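You operate a simulated robot arm through the tools that you are given. There is no shell and no other tool.

The job below is to be done with a simulated robot arm. You get a single attempt, and the scene is never put back.

Task
Lock the bowl at seat 2, open the port and undo its nozzle.
Fine: nozzle keyed clear of its thread and left in the seat; wind till the handwheel's grip stands at the top, lock in, latch knob turned free, then the door; key back; the machine stays locked out.

The check looks at the end state, three seconds after you hand in, the way a careful person would. Anything else that was tipped, shoved, dropped, spilled or broken makes it a failure.

Robot
A 7-joint arm with a two-finger gripper, fixed in place. Base frame: the origin is at the foot of the arm, x ahead of it, y to its left, z up. Units: cm, rad, N and s.
With the tool pointing down near the work surface it reaches from about 32 to 76 cm from the base axis. Its first joint turns from -2.897 to 2.897 rad. Payload 1.71 kg.
The TCP is the grasp point between the finger pads, 2 cm short of the fingertips. In the tool frame z runs along the fingers and y along their closing line. Largest opening 9.6 cm; the body of the gripper starts 11.3 cm behind the TCP.
Orientation is told as [roll, pitch, yaw] about the base's x, y, z axes, in that order, counted from this pose: with the fingers straight down and closing along the base's y, the tool's x points along the base's -x, its y along +y and its z along -z.

Tools
- The arm moves only by the tool arm_command. Its arguments are lists of equal length, an entry for each row: "delta_pos": the shift along the tool's x, y, z in cm, a list of three; "rotation": the turn, a rotation vector about the tool's x, y, z in degrees, a list of three; "grip": the opening, from 0 (shut) to 1 (fully open). In form: {"delta_pos": [[dx, dy, dz], ...], "rotation": [[rx, ry, rz], ...], "grip": [grip, ...]}. A call has 1 to 20 rows; each row is the pose to reach, as a shift and turn from the pose commanded when the call began, along the tool's axes at that moment. Rows are played at 5 a second. More than 5 cm and 0.15 rad between two rows, or a gripper value outside its range, and nothing of the call is played. A pose out of reach is approached as far as the arm can. The call stops where the force on the tool passes 50 N (or 10 N more than at its start, if that is more) or the arm is blocked; 0.2 s more then pass. The fingers move at their own pace (about 15.3 cm/s each) and stop on an object; they squeeze with about 30 N. The grip force told is the motor's: it shows also when the fingers shut on nothing. Time passes only in rows, and 0.2 s behind the last, so rows that repeat a pose let the fingers close. It gives the time, the measured TCP pose, the force on the tool (base axes), the opening and the grip force at its end, in the units of the frame above (readings bear some noise), with the torque about the TCP (base axes, N m) and any sound that the robot's microphone picked up.
- Cameras (640 x 400 px; columns grow to the right, rows downward): "scene" is fixed at [4.95, -49.15, 164.44]; the picture's right is [0.89, -0.46, 0.00], its down [-0.23, -0.45, -0.87] and it looks along [0.40, 0.77, -0.50] (base axes); focal length 323 px, centre (320, 200). "wrist" rides on the gripper at [6.6, 1.4, -14.5] in the tool frame; the picture's right is [-0.21, 0.98, 0.00], its down [-0.88, -0.18, -0.45] and it looks along [-0.44, -0.09, 0.90] (tool axes); focal length 275 px, centre (320, 200).
- get_image(camera): a new picture of that camera. No time passes.
- slide_trunk(by): slides the trunk up (or, below 0, down) by that many cm; the arm rides with it, the base frame stays. It gives what a move gives, with no picture.
- probe_pixels(camera, pixels): for up to 12 pixels [column, row] of the newest picture of that camera ("zoom" is the newest enlarged one), the place [x, y, z] in the base frame of the surface seen there, good to about 0.2 cm, but the place of the scene camera against the robot may be out by one fixed shift of up to 1.2 cm in any direction. No time passes.
- zoom(camera, box): a new picture of the part [left, top, right, bottom] of that camera's present view, enlarged. No time passes.
- finish_job(): hands the job in; it is judged then, once.

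Open the gripper and draw the arm clear of the work before you hand the job in, unless the task says otherwise.

The tools are called after ">>>" by a JSON object that holds its "op" and its "data". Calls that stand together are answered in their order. arm_command: Moves the arm, as the interface text tells. Its arguments: {"type":"object","properties":{"delta_pos":{"type":"array","items":{"type":"array","items":{"type":"number"}}},"rotation":{"type":"array","items":{"type":"array","items":{"type":"number"}}},"grip":{"type":"array","items":{"type":"number"}}},"required":["delta_pos","rotation","grip"]} The other tools are called the same way: slide_trunk (by) slides the trunk up or down; get_image (camera) takes a picture; probe_pixels (camera, pixels) gives the place of the surface under pixels of a picture; zoom (camera, box) takes an enlarged picture of a part of a camera's view; finish_job () hands the job in.

At the start:

```text
time_s: 0.0
position: [43.48, 28.67, 136.51]
tcp_rot: [0.0, 0.002, -0.001]
ft_force: [0.7, -0.8, 0.7]
ft_torque: [-0.02, 0.0, -0.02]
opening: 9.6
gripper_force: 0.1
trunk travel left (down, up): [-32.5, 6.1]
```

scene: 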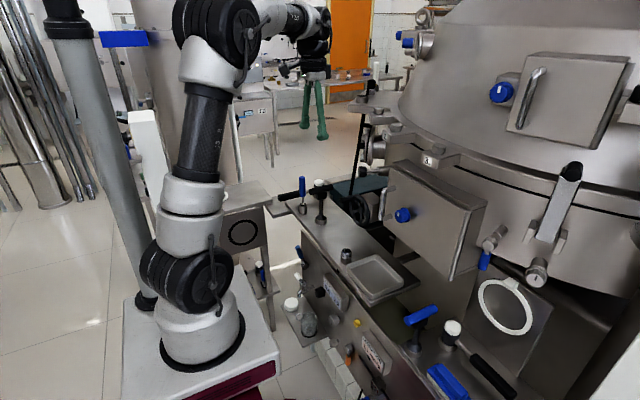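
wrist: 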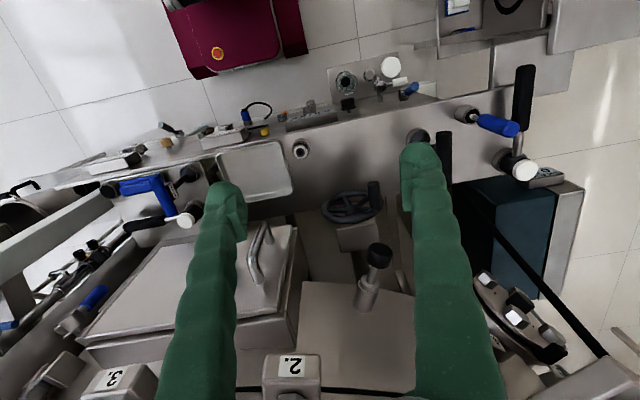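

I begin by looking closely at the scene: the handwheel, the seat labels (2 near wrist px (290,365), 3 near (115,378)), the door and the levers.

>>> {"op": "zoom", "data": {"camera": "scene", "box": [340, 60, 640, 250]}}

>>> {"op": "zoom", "data": {"camera": "scene", "box": [240, 140, 480, 290]}}

>>> {"op": "zoom", "data": {"camera": "wrist", "box": [240, 90, 560, 290]}}

>>> {"op": "zoom", "data": {"camera": "wrist", "box": [0, 150, 320, 400]}}

```text
2.11 times, centred on (490, 155) of scene
```

zoom: 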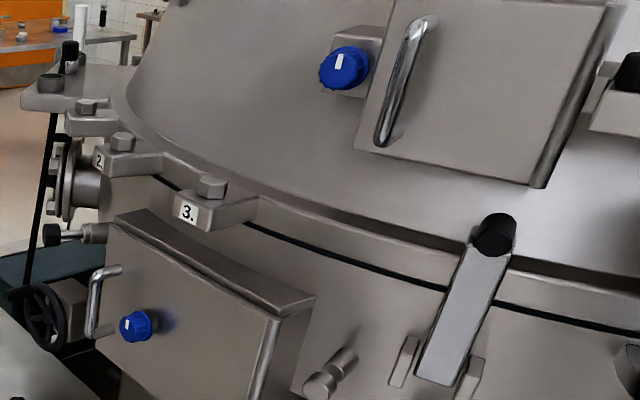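

```text
2.67 times, centred on (360, 215) of scene
```

zoom: 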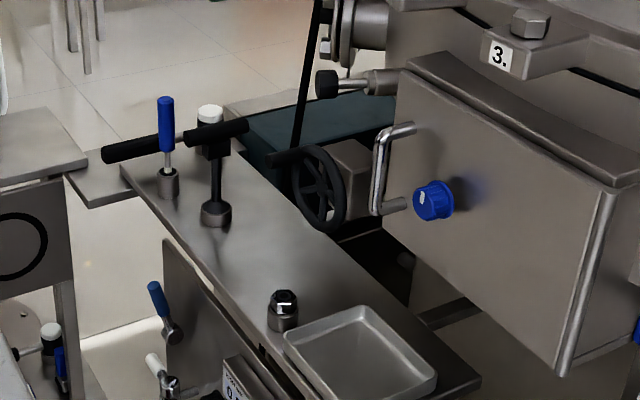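

```text
2.00 times, centred on (400, 190) of wrist
```

zoom: 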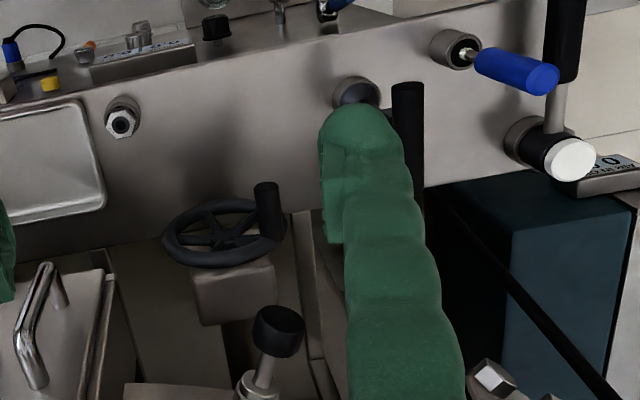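

```text
1.60 times, centred on (160, 275) of wrist
```

zoom: 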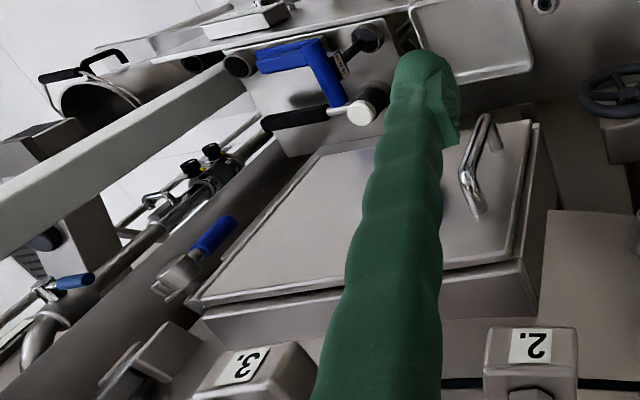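

I need finer detail: T-handles around scene (305-320,190), handwheel (360,210), nut in socket (346,255), and the other levers at the right (420,315).

>>> {"op": "zoom", "data": {"camera": "scene", "box": [265, 160, 385, 235]}}

>>> {"op": "probe_pixels", "data": {"camera": "zoom", "pixels": [[193, 148], [217, 188], [195, 253], [290, 118], [290, 305], [90, 230], [320, 195], [490, 190], [560, 310], [610, 350], [480, 205], [600, 290]]}}

>>> {"op": "zoom", "data": {"camera": "scene", "box": [380, 270, 588, 400]}}

>>> {"op": "zoom", "data": {"camera": "scene", "box": [345, 80, 505, 180]}}

>>> {"op": "zoom", "data": {"camera": "scene", "box": [280, 235, 440, 335]}}

>>> {"op": "zoom", "data": {"camera": "scene", "box": [440, 200, 640, 325]}}

```text
5.33 times, centred on (325, 198) of scene
```

zoom: 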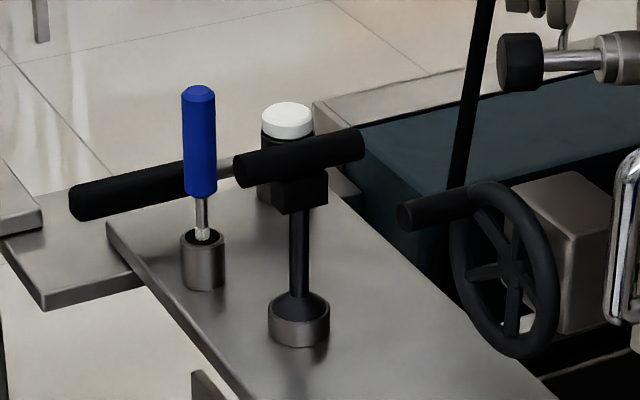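

```text
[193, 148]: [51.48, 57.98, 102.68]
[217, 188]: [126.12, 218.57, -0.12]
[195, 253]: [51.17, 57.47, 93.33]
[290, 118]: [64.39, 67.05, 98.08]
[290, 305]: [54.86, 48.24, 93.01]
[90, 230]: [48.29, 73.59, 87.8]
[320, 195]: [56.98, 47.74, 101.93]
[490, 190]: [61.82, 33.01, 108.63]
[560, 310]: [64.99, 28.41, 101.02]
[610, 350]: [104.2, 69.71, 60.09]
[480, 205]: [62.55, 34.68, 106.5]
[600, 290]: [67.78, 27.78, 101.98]
```

```text
3.08 times, centred on (484, 335) of scene
```

zoom: 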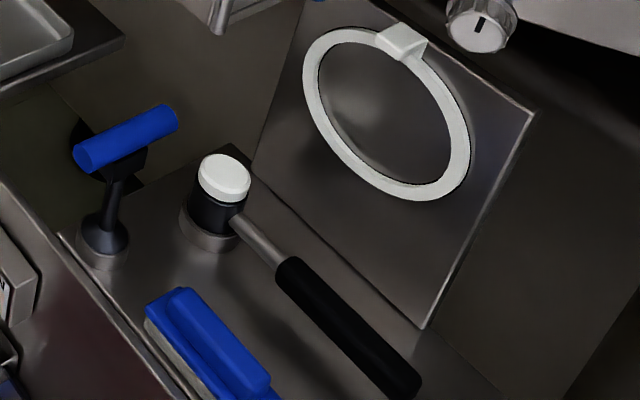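

```text
4.00 times, centred on (425, 130) of scene
```

zoom: 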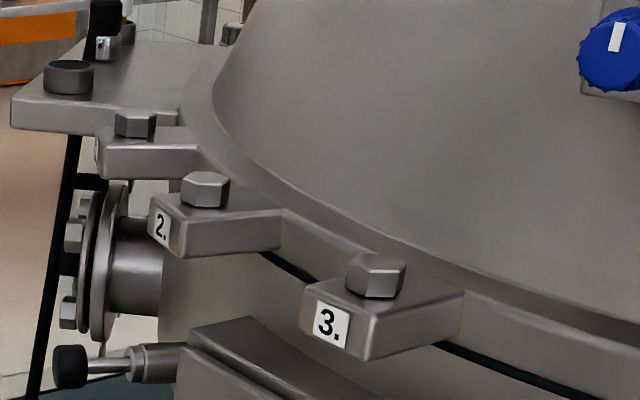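

```text
4.00 times, centred on (360, 285) of scene
```

zoom: 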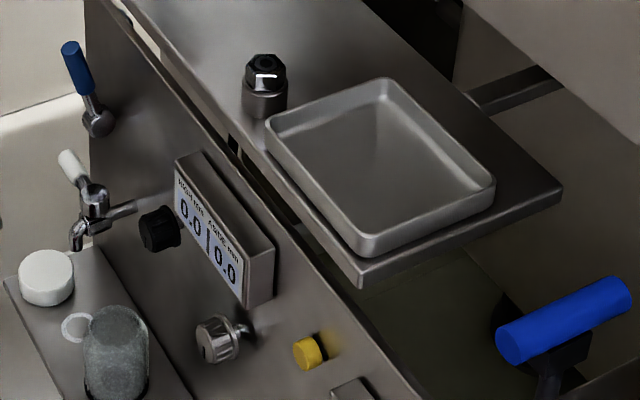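

```text
3.20 times, centred on (540, 262) of scene
```

zoom: 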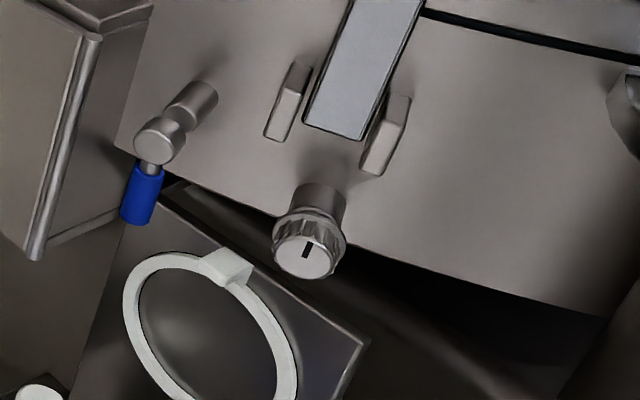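

Now probe main features to build a map: door, blue knob, handle, plunger, handwheel, and keys.

>>> {"op": "get_image", "data": {"camera": "scene"}}

>>> {"op": "probe_pixels", "data": {"camera": "scene", "pixels": [[403, 214], [385, 208], [369, 173], [393, 168], [440, 210], [470, 220], [428, 160], [449, 278], [345, 253], [420, 316], [450, 330], [375, 270]]}}

>>> {"op": "get_image", "data": {"camera": "wrist"}}

>>> {"op": "probe_pixels", "data": {"camera": "wrist", "pixels": [[374, 186], [350, 208], [330, 205], [378, 255], [365, 300], [260, 250], [290, 365], [115, 378], [301, 151], [445, 145], [500, 125], [522, 170]]}}

>>> {"op": "zoom", "data": {"camera": "wrist", "box": [270, 160, 430, 320]}}

>>> {"op": "zoom", "data": {"camera": "wrist", "box": [400, 60, 600, 200]}}

>>> {"op": "zoom", "data": {"camera": "wrist", "box": [420, 230, 640, 400]}}

```text
taken
```

scene: 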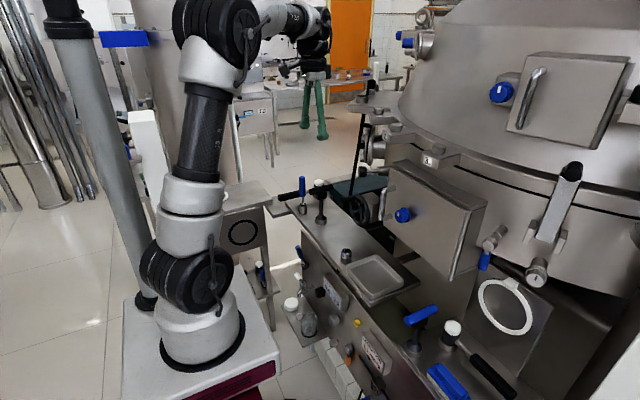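

```text
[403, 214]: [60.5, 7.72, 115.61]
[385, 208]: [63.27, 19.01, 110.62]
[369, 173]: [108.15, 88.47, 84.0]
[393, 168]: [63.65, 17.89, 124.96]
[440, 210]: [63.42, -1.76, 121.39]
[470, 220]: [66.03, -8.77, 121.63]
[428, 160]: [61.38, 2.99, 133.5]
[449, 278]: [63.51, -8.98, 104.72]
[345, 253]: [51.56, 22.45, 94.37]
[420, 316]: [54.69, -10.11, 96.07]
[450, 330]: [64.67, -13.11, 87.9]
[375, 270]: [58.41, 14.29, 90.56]
```

```text
taken
```

wrist: 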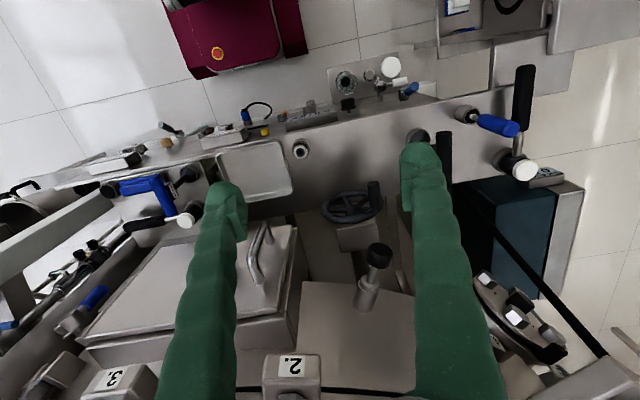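

```text
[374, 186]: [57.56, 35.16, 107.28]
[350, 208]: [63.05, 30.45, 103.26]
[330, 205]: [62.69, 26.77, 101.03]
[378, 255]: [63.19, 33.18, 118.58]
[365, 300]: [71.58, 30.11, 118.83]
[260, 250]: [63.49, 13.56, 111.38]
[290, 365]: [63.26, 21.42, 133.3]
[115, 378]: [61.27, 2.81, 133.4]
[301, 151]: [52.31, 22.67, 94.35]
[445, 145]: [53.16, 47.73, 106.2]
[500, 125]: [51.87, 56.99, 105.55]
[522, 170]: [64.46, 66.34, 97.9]
```

```text
2.50 times, centred on (350, 240) of wrist
```

zoom: 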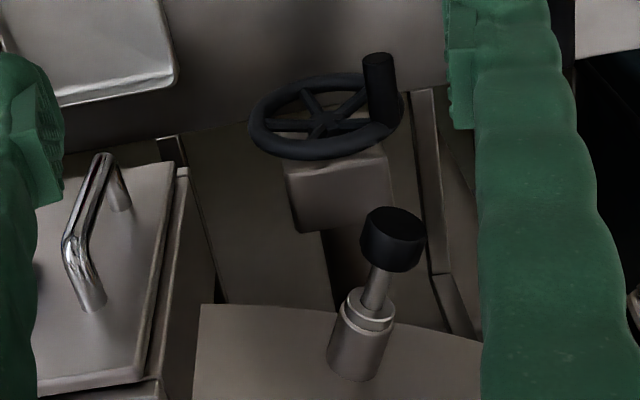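

```text
2.86 times, centred on (500, 130) of wrist
```

zoom: 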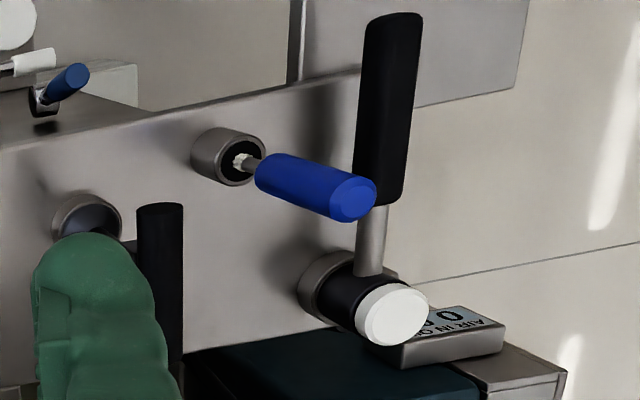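

```text
2.35 times, centred on (530, 315) of wrist
```

zoom: 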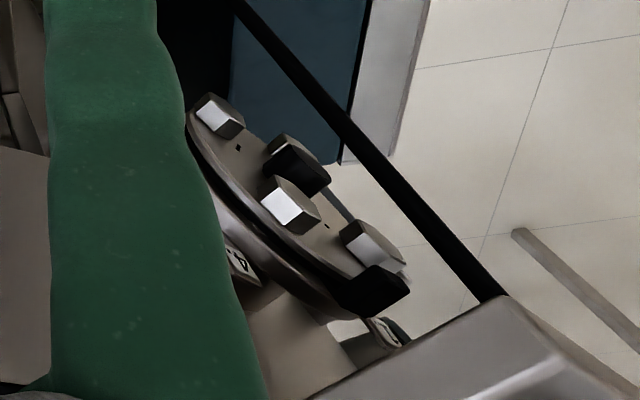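

Scene and wrist probes agree to within ~1 cm. I probe more of the robot and door surroundings to learn the clearances.

>>> {"op": "probe_pixels", "data": {"camera": "scene", "pixels": [[200, 390], [200, 340], [205, 275], [195, 180], [215, 90], [240, 20], [305, 20], [315, 70], [435, 315], [500, 92], [575, 170], [488, 235]]}}

>>> {"op": "probe_pixels", "data": {"camera": "wrist", "pixels": [[100, 330], [180, 320], [280, 320], [297, 235], [80, 345], [160, 245], [210, 230], [255, 275], [268, 225], [295, 285], [380, 305], [325, 330]]}}

>>> {"op": "zoom", "data": {"camera": "scene", "box": [370, 140, 530, 240]}}

>>> {"op": "probe_pixels", "data": {"camera": "zoom", "pixels": [[76, 82], [70, 240], [50, 250], [135, 300], [160, 290], [30, 140], [90, 110], [440, 250], [320, 520], [380, 330], [110, 60], [450, 200]]}}

```text
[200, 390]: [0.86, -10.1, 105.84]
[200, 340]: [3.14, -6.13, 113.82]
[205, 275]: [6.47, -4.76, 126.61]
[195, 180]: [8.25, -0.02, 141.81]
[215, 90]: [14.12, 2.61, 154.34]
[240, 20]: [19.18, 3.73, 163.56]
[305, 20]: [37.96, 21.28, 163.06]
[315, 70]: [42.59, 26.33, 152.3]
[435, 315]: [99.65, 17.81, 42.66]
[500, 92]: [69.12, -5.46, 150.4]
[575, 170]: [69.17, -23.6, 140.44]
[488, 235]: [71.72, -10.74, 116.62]
```

```text
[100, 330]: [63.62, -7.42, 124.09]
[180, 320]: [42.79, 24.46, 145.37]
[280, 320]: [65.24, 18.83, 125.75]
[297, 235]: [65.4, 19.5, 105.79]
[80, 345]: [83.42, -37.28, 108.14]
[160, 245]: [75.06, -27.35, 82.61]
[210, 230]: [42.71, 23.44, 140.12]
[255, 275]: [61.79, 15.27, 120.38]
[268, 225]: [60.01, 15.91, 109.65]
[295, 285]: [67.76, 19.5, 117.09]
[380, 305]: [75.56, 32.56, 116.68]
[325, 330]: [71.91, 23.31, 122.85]
```

```text
4.00 times, centred on (450, 190) of scene
```

zoom: 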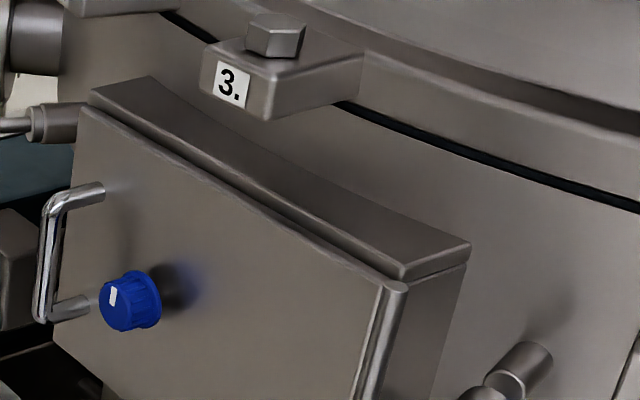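

```text
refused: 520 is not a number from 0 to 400
```

The lower door (front face x≈63.5, y≈-9…19, z≈104–125) with the blue knob at (60.5,7.7,115.6) and the plunger at (63–72,33–30,118.7) look like the port and lock. I tilt the tool up slowly in place to look at the machine's face with the wrist camera.

>>> {"op": "arm_command", "data": {"delta_pos": [[0, 0, 0], [0, 0, 0], [0, 0, 0], [0, 0, 0], [0, 0, 0], [0, 0, 0], [0, 0, 0]], "rotation": [[0, -8, 0], [0, -16, 0], [0, -24, 0], [0, -32, 0], [0, -40, 0], [0, -48, 0], [0, -52, 0]], "grip": [1, 1, 1, 1, 1, 1, 1]}}

>>> {"op": "get_image", "data": {"camera": "wrist"}}

```text
time_s: 1.6
position: [41.28, 28.64, 137.37]
tcp_rot: [0.002, -0.926, 0.0]
ft_force: [-0.7, 0.2, 0.2]
ft_torque: [0.0, 0.0, -0.03]
opening: 9.61
gripper_force: 0.1
trunk travel left (down, up): [-32.5, 6.1]
```

```text
taken
```

wrist: 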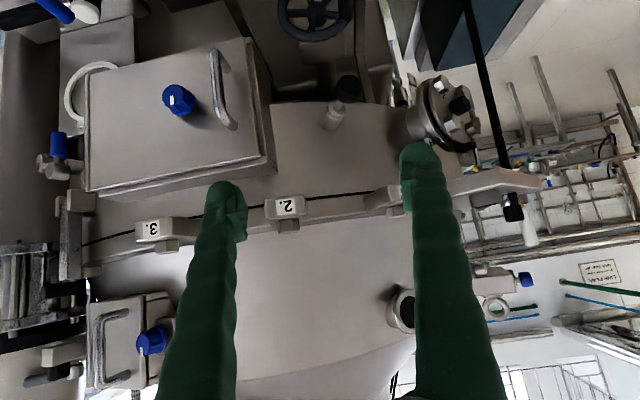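

The picture is upside-down; I zoom on the lugs/plunger region, the door and the handwheel.

>>> {"op": "zoom", "data": {"camera": "wrist", "box": [240, 60, 480, 240]}}

>>> {"op": "zoom", "data": {"camera": "wrist", "box": [60, 20, 300, 220]}}

>>> {"op": "probe_pixels", "data": {"camera": "wrist", "pixels": [[347, 90], [335, 112], [326, 125], [290, 207], [155, 228], [384, 190], [275, 215], [180, 100], [218, 50], [236, 128], [85, 190], [260, 170]]}}

```text
2.22 times, centred on (360, 150) of wrist
```

zoom: 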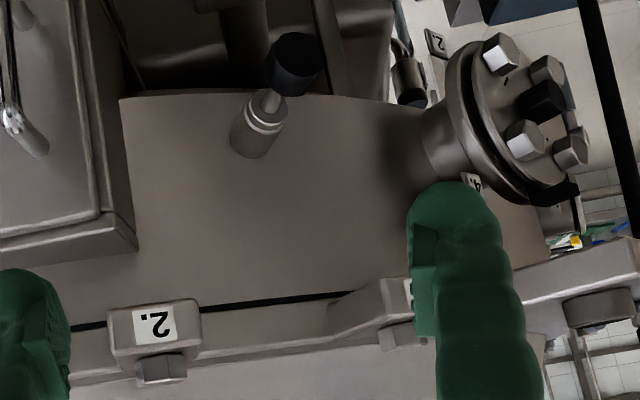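

```text
2.00 times, centred on (180, 120) of wrist
```

zoom: 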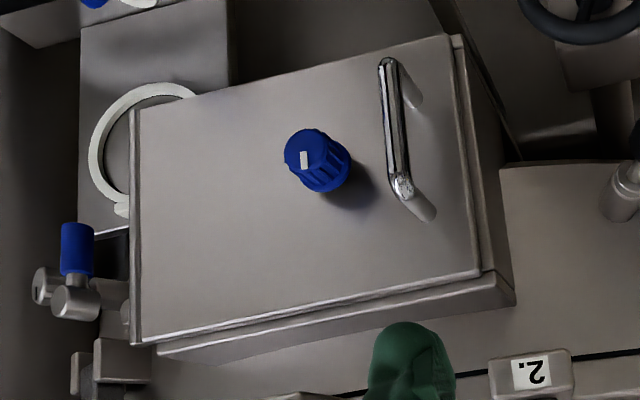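

```text
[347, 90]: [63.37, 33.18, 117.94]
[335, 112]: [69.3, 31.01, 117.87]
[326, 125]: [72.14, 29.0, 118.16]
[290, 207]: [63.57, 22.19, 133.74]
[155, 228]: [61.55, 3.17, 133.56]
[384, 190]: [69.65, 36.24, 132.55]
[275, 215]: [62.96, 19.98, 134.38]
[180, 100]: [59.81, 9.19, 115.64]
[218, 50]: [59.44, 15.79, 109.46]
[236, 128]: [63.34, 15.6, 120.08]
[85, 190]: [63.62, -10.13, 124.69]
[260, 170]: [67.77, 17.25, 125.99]
```

The view shows the plunger sticking out between lug 2 and the flange, and door free edge at y≈18. I lower the trunk by 15 cm so the arm's shoulder is nearer the working height (nothing lies under the arm at x≈41).

>>> {"op": "slide_trunk", "data": {"by": -15}}

>>> {"op": "get_image", "data": {"camera": "wrist"}}

>>> {"op": "get_image", "data": {"camera": "scene"}}

```text
time_s: 3.4
position: [41.23, 28.58, 122.25]
tcp_rot: [0.001, -0.924, 0.0]
ft_force: [-0.3, 0.1, -0.2]
ft_torque: [0.01, -0.01, 0.03]
opening: 9.61
gripper_force: 0.1
trunk travel left (down, up): [-17.5, 21.1]
```

```text
taken
```

wrist: 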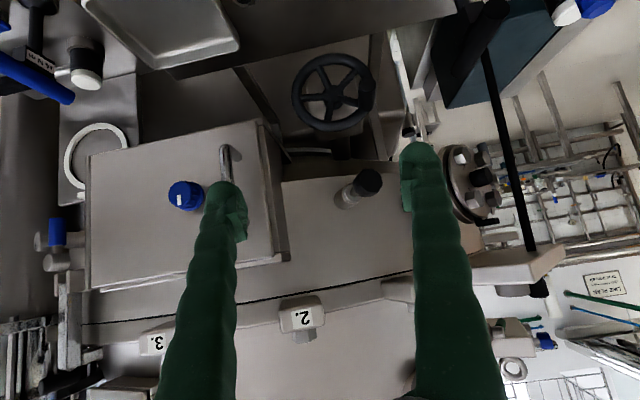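

```text
taken
```

scene: 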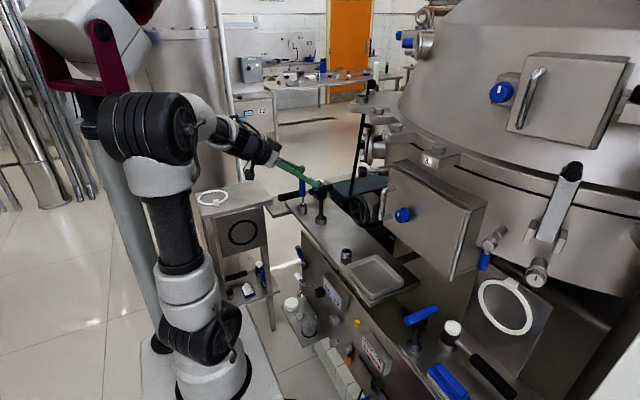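

The handwheel is seen face-on at (332,92) with its grip near (362,95). I zoom and probe it and the plunger.

>>> {"op": "zoom", "data": {"camera": "wrist", "box": [270, 40, 430, 140]}}

>>> {"op": "probe_pixels", "data": {"camera": "zoom", "pixels": [[368, 205], [385, 215], [350, 215], [240, 210], [90, 215], [240, 72], [240, 352], [335, 90], [130, 110], [255, 205]]}}

>>> {"op": "zoom", "data": {"camera": "wrist", "box": [300, 130, 460, 230]}}

>>> {"op": "probe_pixels", "data": {"camera": "zoom", "pixels": [[278, 200], [270, 215], [240, 215], [190, 250], [160, 270], [210, 240], [295, 190], [260, 195]]}}

```text
4.00 times, centred on (350, 90) of wrist
```

zoom: 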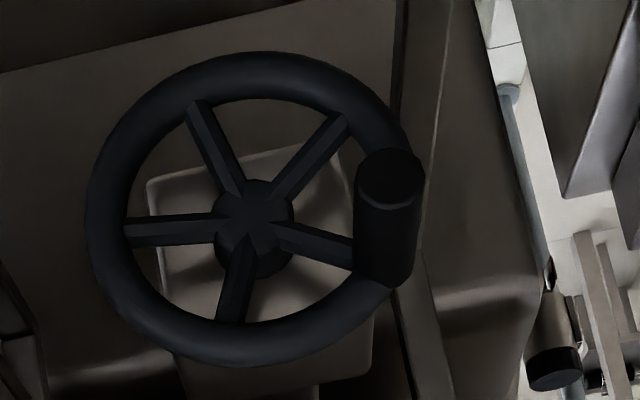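

```text
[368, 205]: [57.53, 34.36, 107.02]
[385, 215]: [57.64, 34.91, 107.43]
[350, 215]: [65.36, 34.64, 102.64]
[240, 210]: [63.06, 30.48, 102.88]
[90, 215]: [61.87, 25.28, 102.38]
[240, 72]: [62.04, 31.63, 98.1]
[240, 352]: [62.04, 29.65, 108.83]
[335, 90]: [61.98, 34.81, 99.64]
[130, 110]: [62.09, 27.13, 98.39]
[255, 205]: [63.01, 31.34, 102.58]
```

```text
4.00 times, centred on (380, 180) of wrist
```

zoom: 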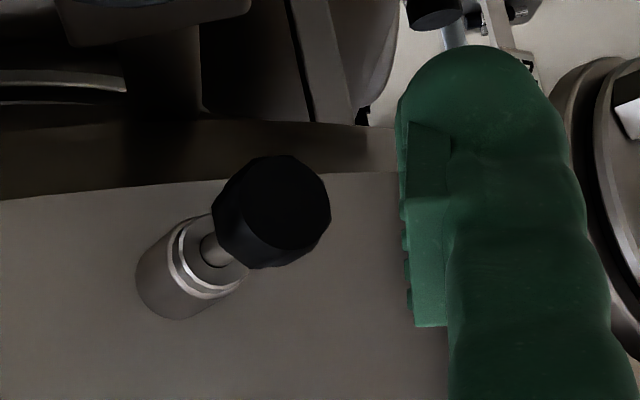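

```text
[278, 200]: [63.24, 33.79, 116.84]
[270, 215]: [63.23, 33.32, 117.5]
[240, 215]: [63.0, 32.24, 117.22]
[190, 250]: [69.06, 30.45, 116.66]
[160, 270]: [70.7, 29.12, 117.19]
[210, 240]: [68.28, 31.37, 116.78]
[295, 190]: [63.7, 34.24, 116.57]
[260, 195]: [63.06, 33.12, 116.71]
```

Wheel centre ≈(62,30.6,103.3), rim radius ≈5, grip at ≈(35.0,106.2) in y-z, i.e. about 33° above the +y side. A bright arc at wrist (305,150) could be the bowl's rim; I zoom there.

>>> {"op": "zoom", "data": {"camera": "wrist", "box": [260, 120, 360, 180]}}

>>> {"op": "probe_pixels", "data": {"camera": "zoom", "pixels": [[250, 185], [250, 200], [400, 195], [120, 180], [300, 150], [300, 240], [300, 300], [450, 120]]}}

>>> {"op": "zoom", "data": {"camera": "scene", "box": [330, 150, 410, 250]}}

>>> {"op": "zoom", "data": {"camera": "scene", "box": [180, 160, 290, 310]}}

```text
6.40 times, centred on (310, 150) of wrist
```

zoom: 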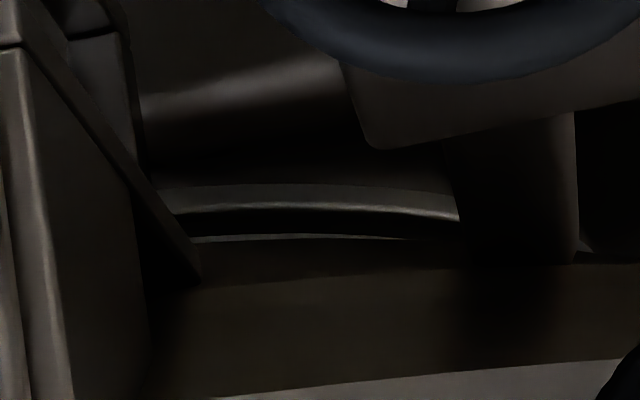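

```text
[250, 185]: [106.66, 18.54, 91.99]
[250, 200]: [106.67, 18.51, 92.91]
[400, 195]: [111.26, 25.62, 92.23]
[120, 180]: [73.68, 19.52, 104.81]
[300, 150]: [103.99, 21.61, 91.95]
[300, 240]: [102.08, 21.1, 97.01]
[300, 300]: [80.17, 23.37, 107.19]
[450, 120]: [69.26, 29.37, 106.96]
```

```text
4.00 times, centred on (370, 200) of scene
```

zoom: 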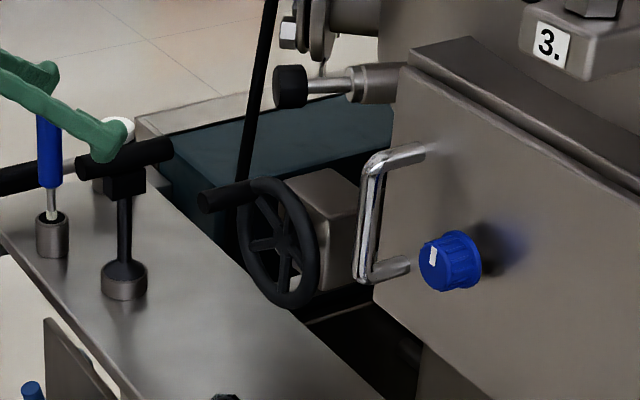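

```text
2.67 times, centred on (235, 235) of scene
```

zoom: 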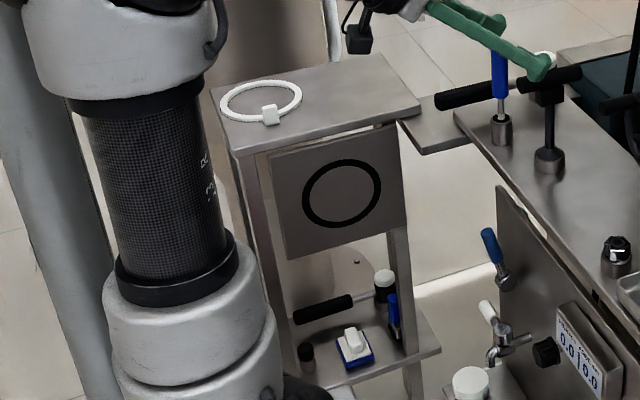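

The plan is to turn the wheel first: go toward the grip with the tool, tracking how well the arm follows. I move to about (50,35,112), well short of the grip tip at x=57.5.

>>> {"op": "arm_command", "data": {"delta_pos": [[0.92, 1.58, 2.73], [1.84, 3.15, 5.45], [2.76, 4.73, 8.18], [3.68, 6.3, 10.9], [3.68, 6.3, 10.9]], "rotation": [[0, 0, 0], [0, 0, 0], [0, 0, 0], [0, 0, 0], [0, 0, 0]], "grip": [1, 1, 1, 1, 1]}}

```text
time_s: 4.5
position: [47.91, 34.85, 112.96]
tcp_rot: [0.001, -0.924, 0.001]
ft_force: [-0.7, -0.5, 1.1]
ft_torque: [-0.01, 0.03, 0.0]
opening: 9.62
gripper_force: 0.1
trunk travel left (down, up): [-17.5, 21.1]
```

Tracking of translation is good. Now I rotate the tool to horizontal (37° more) here, watching for drift.

>>> {"op": "arm_command", "data": {"delta_pos": [[0, 0, 0], [0, 0, 0], [0, 0, 0], [0, 0, 0], [0, 0, 0], [0, 0, 0]], "rotation": [[0, -8, 0], [0, -16, 0], [0, -24, 0], [0, -32, 0], [0, -37, 0], [0, -37, 0]], "grip": [1, 1, 1, 1, 1, 1]}}

>>> {"op": "get_image", "data": {"camera": "wrist"}}

>>> {"op": "get_image", "data": {"camera": "scene"}}

```text
time_s: 6.0
position: [47.83, 34.87, 112.85]
tcp_rot: [-0.039, -1.569, 0.041]
ft_force: [-0.2, 1.3, -0.6]
ft_torque: [0.0, 0.0, -0.02]
opening: 9.63
gripper_force: 0.1
trunk travel left (down, up): [-17.5, 21.1]
```

```text
taken
```

wrist: 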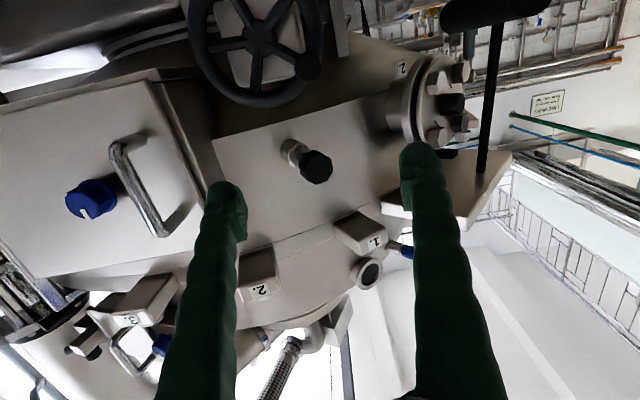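

```text
taken
```

scene: 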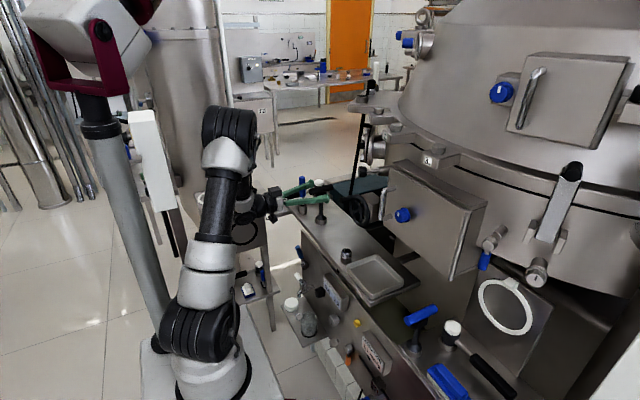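

Rotation tracked cleanly; the tool now points along +x. The grip's end shows near wrist (305,67). Zoom and probe it.

>>> {"op": "zoom", "data": {"camera": "wrist", "box": [170, 0, 350, 115]}}

>>> {"op": "probe_pixels", "data": {"camera": "zoom", "pixels": [[490, 235], [455, 220], [520, 225], [480, 265], [480, 200], [315, 140], [230, 330], [440, 330], [80, 100], [540, 120]]}}

```text
3.48 times, centred on (260, 58) of wrist
```

zoom: 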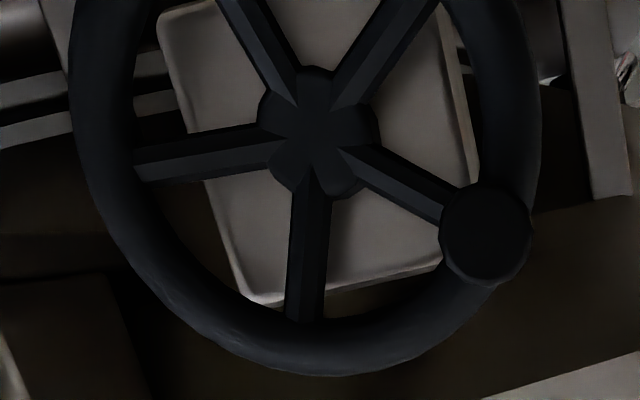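

```text
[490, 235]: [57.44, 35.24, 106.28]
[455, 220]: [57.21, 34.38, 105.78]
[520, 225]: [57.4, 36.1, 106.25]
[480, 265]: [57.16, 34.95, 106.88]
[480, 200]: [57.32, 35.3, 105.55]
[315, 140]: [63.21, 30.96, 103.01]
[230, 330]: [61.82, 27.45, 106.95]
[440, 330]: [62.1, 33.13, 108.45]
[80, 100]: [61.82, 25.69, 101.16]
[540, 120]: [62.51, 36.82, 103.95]
```

Grip end centre is (57.4,35.2,106.25), about 2 cm thick. I pre-close to about 4.8 cm, drop to the grip's height at x=52, then slide forward over it to TCP x≈58.9.

>>> {"op": "arm_command", "data": {"delta_pos": [[2.2, 0.1, 1.4], [4.4, 0.2, 2.8], [6.6, 0.33, 4.2], [6.6, 0.33, 4.2], [6.6, 0.33, 4.2]], "rotation": [[0, 0, 0], [0, 0, 0], [0, 0, 0], [0, 0, 0], [0, 0, 0]], "grip": [0.5, 0.5, 0.5, 0.5, 0.5]}}

>>> {"op": "get_image", "data": {"camera": "wrist"}}

```text
time_s: 7.2
position: [52.05, 35.29, 106.18]
tcp_rot: [-0.04, -1.569, 0.041]
ft_force: [-0.7, 0.2, 0.0]
ft_torque: [0.0, 0.01, -0.01]
opening: 4.82
gripper_force: 0.0
trunk travel left (down, up): [-17.5, 21.1]
```

```text
taken
```

wrist: 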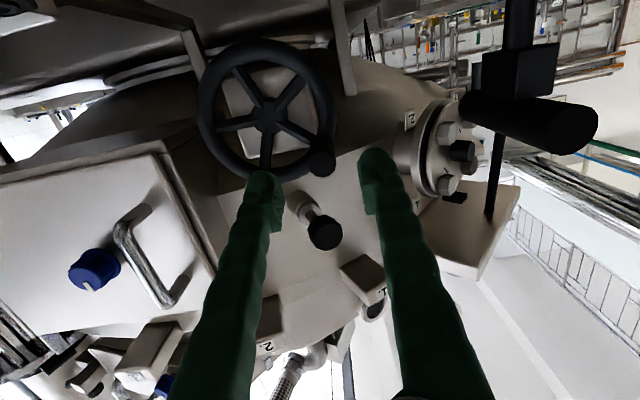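

A plate reading "2" appears at wrist (411,118) near the flange; I zoom on it before touching anything.

>>> {"op": "zoom", "data": {"camera": "wrist", "box": [370, 80, 490, 210]}}

>>> {"op": "probe_pixels", "data": {"camera": "zoom", "pixels": [[222, 195], [180, 190], [240, 195], [200, 260], [180, 80]]}}

>>> {"op": "zoom", "data": {"camera": "wrist", "box": [230, 130, 400, 260]}}

>>> {"op": "zoom", "data": {"camera": "wrist", "box": [0, 30, 220, 200]}}

```text
3.08 times, centred on (430, 145) of wrist
```

zoom: 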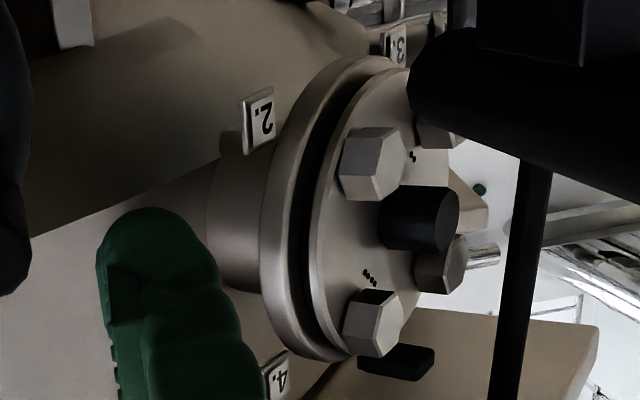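

```text
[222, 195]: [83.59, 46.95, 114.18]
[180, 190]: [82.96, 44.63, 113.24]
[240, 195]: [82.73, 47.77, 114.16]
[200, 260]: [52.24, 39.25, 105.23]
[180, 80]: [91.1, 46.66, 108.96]
```

```text
3.08 times, centred on (315, 195) of wrist
```

zoom: 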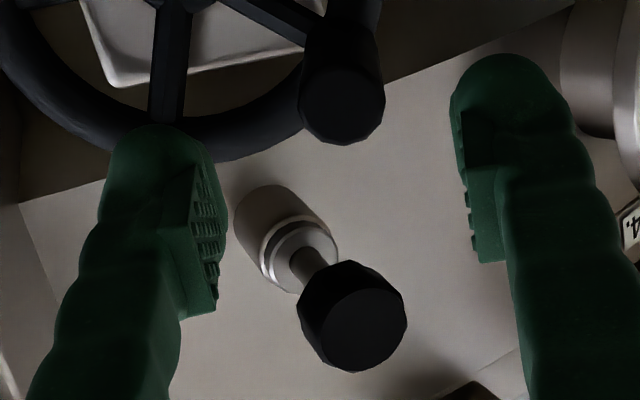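

```text
2.35 times, centred on (110, 115) of wrist
```

zoom: 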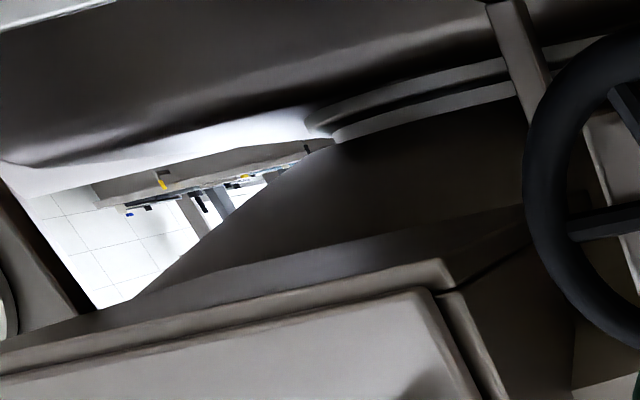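

The flange labels look like bolt-order marks, so I go on. The grip's end sits centred between the fingers; I slide forward 6.8 cm over it and close.

>>> {"op": "arm_command", "data": {"delta_pos": [[0, 0, 2], [0, 0, 4], [0, 0, 6], [0, 0, 6.8], [0, 0, 6.8], [0, 0, 6.8], [0, 0, 6.8]], "rotation": [[0, 0, 0], [0, 0, 0], [0, 0, 0], [0, 0, 0], [0, 0, 0], [0, 0, 0], [0, 0, 0]], "grip": [0.5, 0.5, 0.5, 0.5, 0.1, 0.1, 0.1]}}

>>> {"op": "get_image", "data": {"camera": "wrist"}}

```text
time_s: 8.8
position: [58.62, 35.24, 106.25]
tcp_rot: [-0.065, -1.57, 0.067]
ft_force: [1.8, 2.7, 2.7]
ft_torque: [0.05, -0.06, 0.02]
opening: 1.99
gripper_force: 35.0
trunk travel left (down, up): [-17.5, 21.1]
```

```text
taken
```

wrist: 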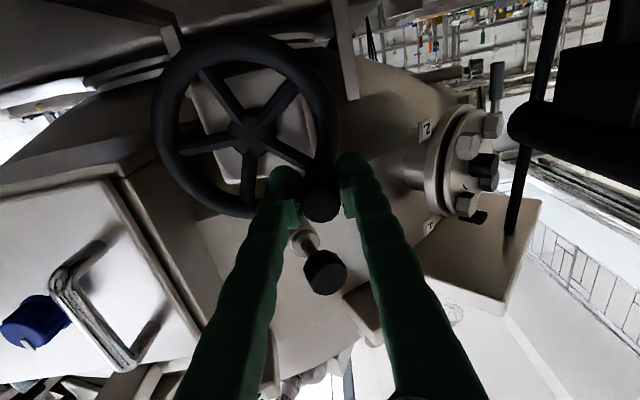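

Grip is held (opening 1.99). Probe the ring and hub once more from here to fix the wheel's centre.

>>> {"op": "zoom", "data": {"camera": "wrist", "box": [130, 10, 370, 240]}}

>>> {"op": "probe_pixels", "data": {"camera": "wrist", "pixels": [[247, 135], [165, 130], [228, 42], [250, 45], [310, 85], [325, 110], [172, 95], [200, 190], [230, 205], [328, 130], [290, 60], [190, 60]]}}

```text
1.74 times, centred on (250, 125) of wrist
```

zoom: 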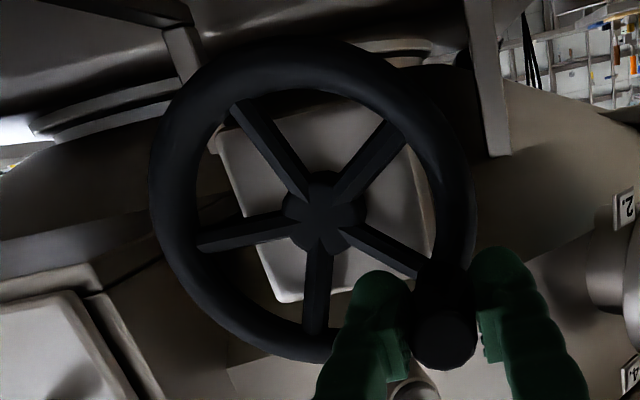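

```text
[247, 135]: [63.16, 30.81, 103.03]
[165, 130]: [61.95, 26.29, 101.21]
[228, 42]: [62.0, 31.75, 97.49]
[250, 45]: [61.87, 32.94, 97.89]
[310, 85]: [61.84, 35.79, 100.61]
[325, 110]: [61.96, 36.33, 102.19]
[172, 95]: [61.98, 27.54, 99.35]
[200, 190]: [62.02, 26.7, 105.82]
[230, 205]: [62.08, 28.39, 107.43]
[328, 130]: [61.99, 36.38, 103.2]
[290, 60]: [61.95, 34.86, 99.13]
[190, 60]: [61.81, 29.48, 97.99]
```

Centre fits at (y,z)≈(31.1,102.85), grip radius ≈5.3, grip now ~39° above +y. I move the grip along the arc toward the top, first to ~70°.

>>> {"op": "arm_command", "data": {"delta_pos": [[-0.37, -0.37, 0], [-0.68, -0.71, 0], [-0.97, -1.08, 0], [-1.22, -1.47, 0], [-1.43, -1.89, 0], [-1.61, -2.32, 0], [-1.61, -2.32, 0]], "rotation": [[0, 0, 0], [0, 0, 0], [0, 0, 0], [0, 0, 0], [0, 0, 0], [0, 0, 0], [0, 0, 0]], "grip": [0.1, 0.1, 0.1, 0.1, 0.1, 0.1, 0.1]}}

>>> {"op": "get_image", "data": {"camera": "wrist"}}

```text
time_s: 10.3
position: [58.74, 32.78, 107.9]
tcp_rot: [-1.291, -1.57, 1.284]
ft_force: [1.9, -0.4, 11.0]
ft_torque: [-0.2, -0.53, -0.05]
opening: 2.0
gripper_force: 35.0
trunk travel left (down, up): [-17.5, 21.1]
```

```text
taken
```

wrist: 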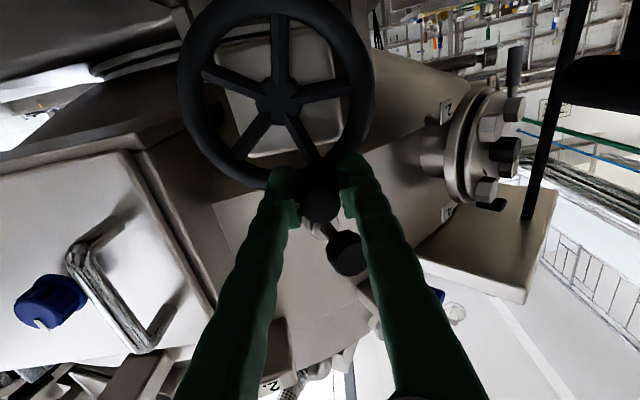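

The wheel turned smoothly; grip now at ~72°. I continue along the arc to the top.

>>> {"op": "arm_command", "data": {"delta_pos": [[-0.11, -0.39, 0], [-0.19, -0.76, 0], [-0.24, -1.12, 0], [-0.26, -1.49, 0], [-0.27, -1.68, 0], [-0.27, -1.68, 0]], "rotation": [[0, 0, 0], [0, 0, 0], [0, 0, 0], [0, 0, 0], [0, 0, 0], [0, 0, 0]], "grip": [0.1, 0.1, 0.1, 0.1, 0.1, 0.1]}}

>>> {"op": "get_image", "data": {"camera": "wrist"}}

>>> {"op": "zoom", "data": {"camera": "wrist", "box": [170, 0, 400, 230]}}

```text
time_s: 11.8
position: [58.78, 31.12, 107.92]
tcp_rot: [-0.364, -1.566, 0.364]
ft_force: [-0.5, 7.5, 2.8]
ft_torque: [0.25, -0.07, 0.13]
opening: 2.1
gripper_force: 34.4
trunk travel left (down, up): [-17.5, 21.1]
```

```text
taken
```

wrist: 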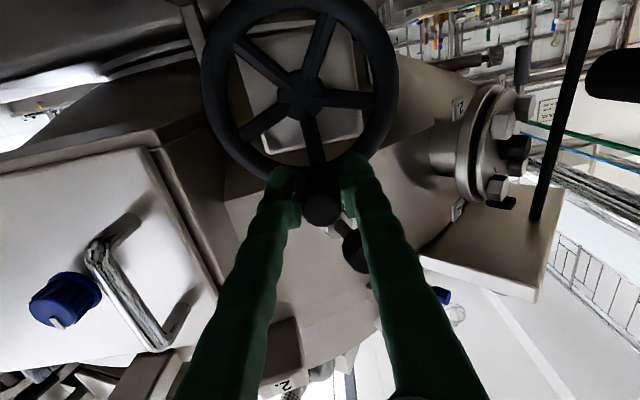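

```text
1.74 times, centred on (285, 115) of wrist
```

zoom: 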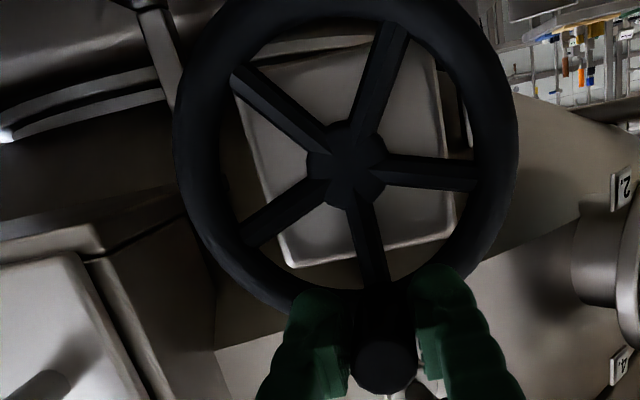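

The grip is at about the top. I probe the hub and grip end to check the angle precisely.

>>> {"op": "probe_pixels", "data": {"camera": "zoom", "pixels": [[346, 165], [340, 150], [350, 180], [384, 365], [356, 370], [412, 370], [370, 270], [185, 165], [510, 160], [280, 295], [470, 260], [360, 10]]}}

```text
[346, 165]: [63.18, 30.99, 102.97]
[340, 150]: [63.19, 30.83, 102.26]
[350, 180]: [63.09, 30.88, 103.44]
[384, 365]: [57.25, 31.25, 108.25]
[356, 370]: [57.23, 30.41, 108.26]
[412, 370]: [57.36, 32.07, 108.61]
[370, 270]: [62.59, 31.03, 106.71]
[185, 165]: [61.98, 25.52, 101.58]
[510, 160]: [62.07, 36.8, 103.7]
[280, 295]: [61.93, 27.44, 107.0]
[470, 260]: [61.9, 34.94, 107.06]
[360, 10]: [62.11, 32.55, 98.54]
```

Grip end centre y≈31.2 versus hub y≈31.0: 1–2° short. I nudge 0.12 cm further, release, and back straight out along -x.

>>> {"op": "arm_command", "data": {"delta_pos": [[0.02, -0.12, 0], [0.02, -0.12, 0], [0.02, -0.12, 0], [0.02, -0.12, 0], [0.02, -0.12, -2], [0.02, -0.12, -4.5], [0.02, -0.12, -7], [0.02, -0.12, -9], [0.02, -0.12, -9]], "rotation": [[0, 0, 0], [0, 0, 0], [0, 0, 0], [0, 0, 0], [0, 0, 0], [0, 0, 0], [0, 0, 0], [0, 0, 0], [0, 0, 0]], "grip": [0.1, 0.1, 0.5, 0.5, 0.5, 0.5, 0.5, 0.5, 0.5]}}

>>> {"op": "get_image", "data": {"camera": "wrist"}}

>>> {"op": "zoom", "data": {"camera": "wrist", "box": [180, 0, 420, 240]}}

```text
time_s: 13.8
position: [49.68, 31.27, 108.09]
tcp_rot: [-0.128, -1.567, 0.128]
ft_force: [-0.7, 0.6, 0.0]
ft_torque: [-0.04, -0.01, 0.01]
opening: 4.79
gripper_force: 0.2
trunk travel left (down, up): [-17.5, 21.1]
```

```text
taken
```

wrist: 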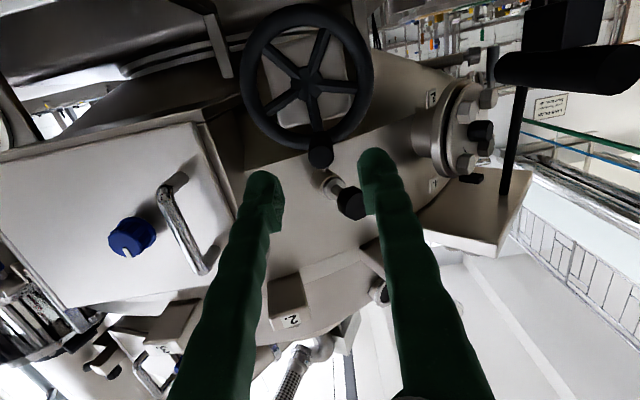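

```text
1.67 times, centred on (300, 120) of wrist
```

zoom: 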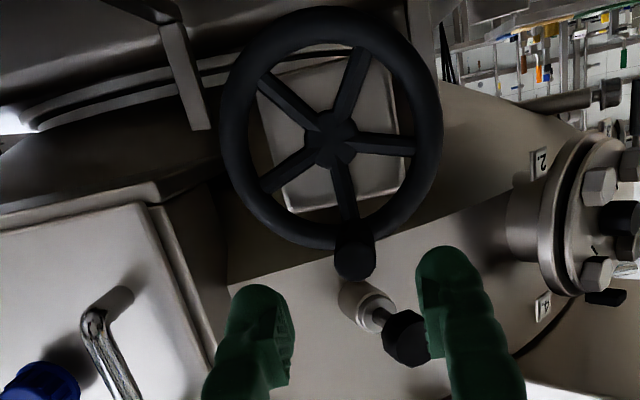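

Wheel grip stands at the top with a free-standing wheel. Next is the plunger: knob near (63.2,33.3,117), axis toward (0.94,-0.34,0). I raise the tool in front of it, yaw 20° to align and shut the fingers.

>>> {"op": "arm_command", "data": {"delta_pos": [[-2.25, 1.3, 0.8], [-4.5, 2.6, 1.6], [-6.75, 3.9, 2.4], [-9.0, 5.2, 3.3], [-9.0, 5.2, 3.3]], "rotation": [[5, 0, 0], [10, 0, 0], [15, 0, 0], [20, 0, 0], [20, 0, 0]], "grip": [0.5, 0.5, 0.5, 0.5, 0.5]}}

>>> {"op": "get_image", "data": {"camera": "wrist"}}

>>> {"op": "zoom", "data": {"camera": "wrist", "box": [200, 20, 440, 200]}}

```text
time_s: 14.9
position: [52.91, 36.39, 116.93]
tcp_rot: [-0.418, -1.57, 0.07]
ft_force: [-0.4, 0.0, 0.7]
ft_torque: [-0.04, -0.03, 0.02]
opening: 4.78
gripper_force: 0.1
trunk travel left (down, up): [-17.5, 21.1]
```

```text
taken
```

wrist: 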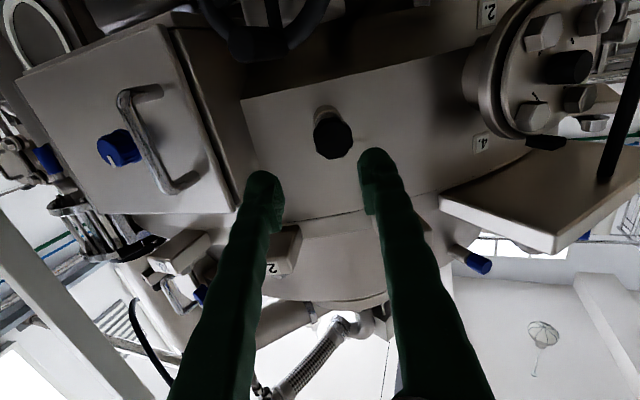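

```text
2.22 times, centred on (320, 110) of wrist
```

zoom: 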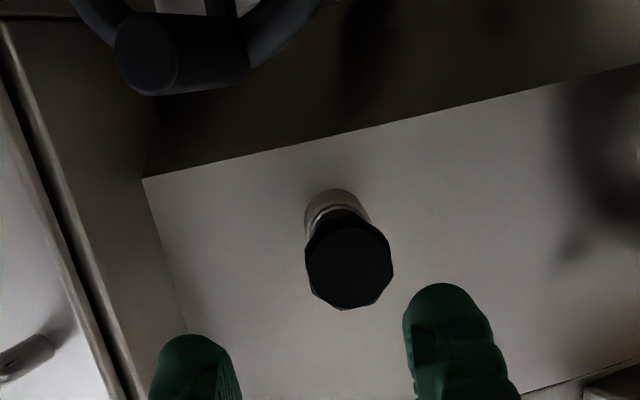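

>>> {"op": "probe_pixels", "data": {"camera": "zoom", "pixels": [[348, 265], [320, 265], [380, 265], [348, 235], [348, 295], [335, 195], [325, 205], [355, 205], [250, 250], [450, 250]]}}

```text
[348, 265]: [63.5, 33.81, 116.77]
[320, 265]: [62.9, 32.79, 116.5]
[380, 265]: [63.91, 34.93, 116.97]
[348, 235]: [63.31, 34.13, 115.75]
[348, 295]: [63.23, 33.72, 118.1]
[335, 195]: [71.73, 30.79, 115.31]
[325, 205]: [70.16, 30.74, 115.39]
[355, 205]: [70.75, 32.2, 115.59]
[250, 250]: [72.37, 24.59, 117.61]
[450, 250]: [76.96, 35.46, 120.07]
```

Knob face centre is (63.4,33.85,116.8), axis ≈ -22° in yaw. I close the fingers and bring the tips to ~3 cm off the knob face.

>>> {"op": "arm_command", "data": {"delta_pos": [[0.05, 0.5, 2.0], [0.1, 1.0, 4.0], [0.13, 1.38, 5.74], [0.13, 1.38, 5.74]], "rotation": [[1, 0, 0], [2, 0, 0], [2, 0, 0], [2, 0, 0]], "grip": [0, 0, 0, 0]}}

>>> {"op": "get_image", "data": {"camera": "wrist"}}

```text
time_s: 15.9
position: [59.05, 35.66, 116.79]
tcp_rot: [-0.418, -1.567, 0.034]
ft_force: [-0.1, -0.5, 0.0]
ft_torque: [-0.04, -0.02, -0.01]
opening: 0.02
gripper_force: 29.3
trunk travel left (down, up): [-17.5, 21.1]
```

```text
taken
```

wrist: 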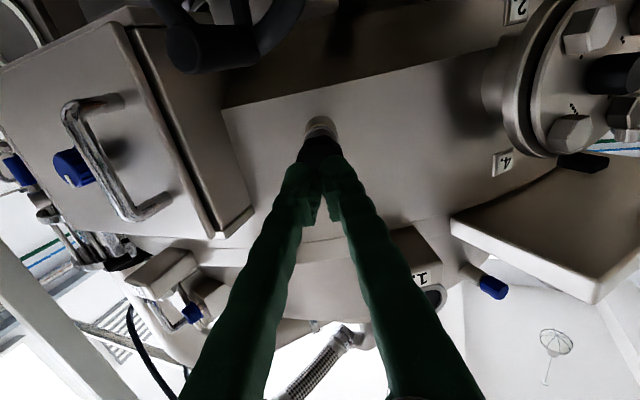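

Fingertips are in front of the knob at (320,150). I push forward along the axis in small steps; the call stops by itself if the force passes 50 N.

>>> {"op": "arm_command", "data": {"delta_pos": [[0, 0, 1.0], [0, 0, 2.0], [0, 0, 2.6], [0, 0, 3.1], [0, 0, 3.6], [0, 0, 4.1], [0, 0, 4.6], [0, 0, 5.0]], "rotation": [[0, 0, 0], [0, 0, 0], [0, 0, 0], [0, 0, 0], [0, 0, 0], [0, 0, 0], [0, 0, 0], [0, 0, 0]], "grip": [0, 0, 0, 0, 0, 0, 0, 0]}}

>>> {"op": "get_image", "data": {"camera": "wrist"}}

```text
time_s: 17.8
position: [63.59, 33.87, 116.99]
tcp_rot: [-0.478, -1.569, 0.093]
ft_force: [-0.1, -0.3, 0.3]
ft_torque: [0.01, -0.01, 0.0]
opening: 0.6
gripper_force: 29.7
trunk travel left (down, up): [-17.5, 21.1]
```

```text
taken
```

wrist: 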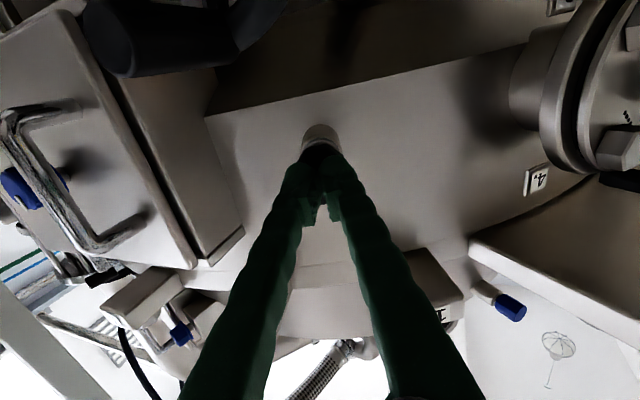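

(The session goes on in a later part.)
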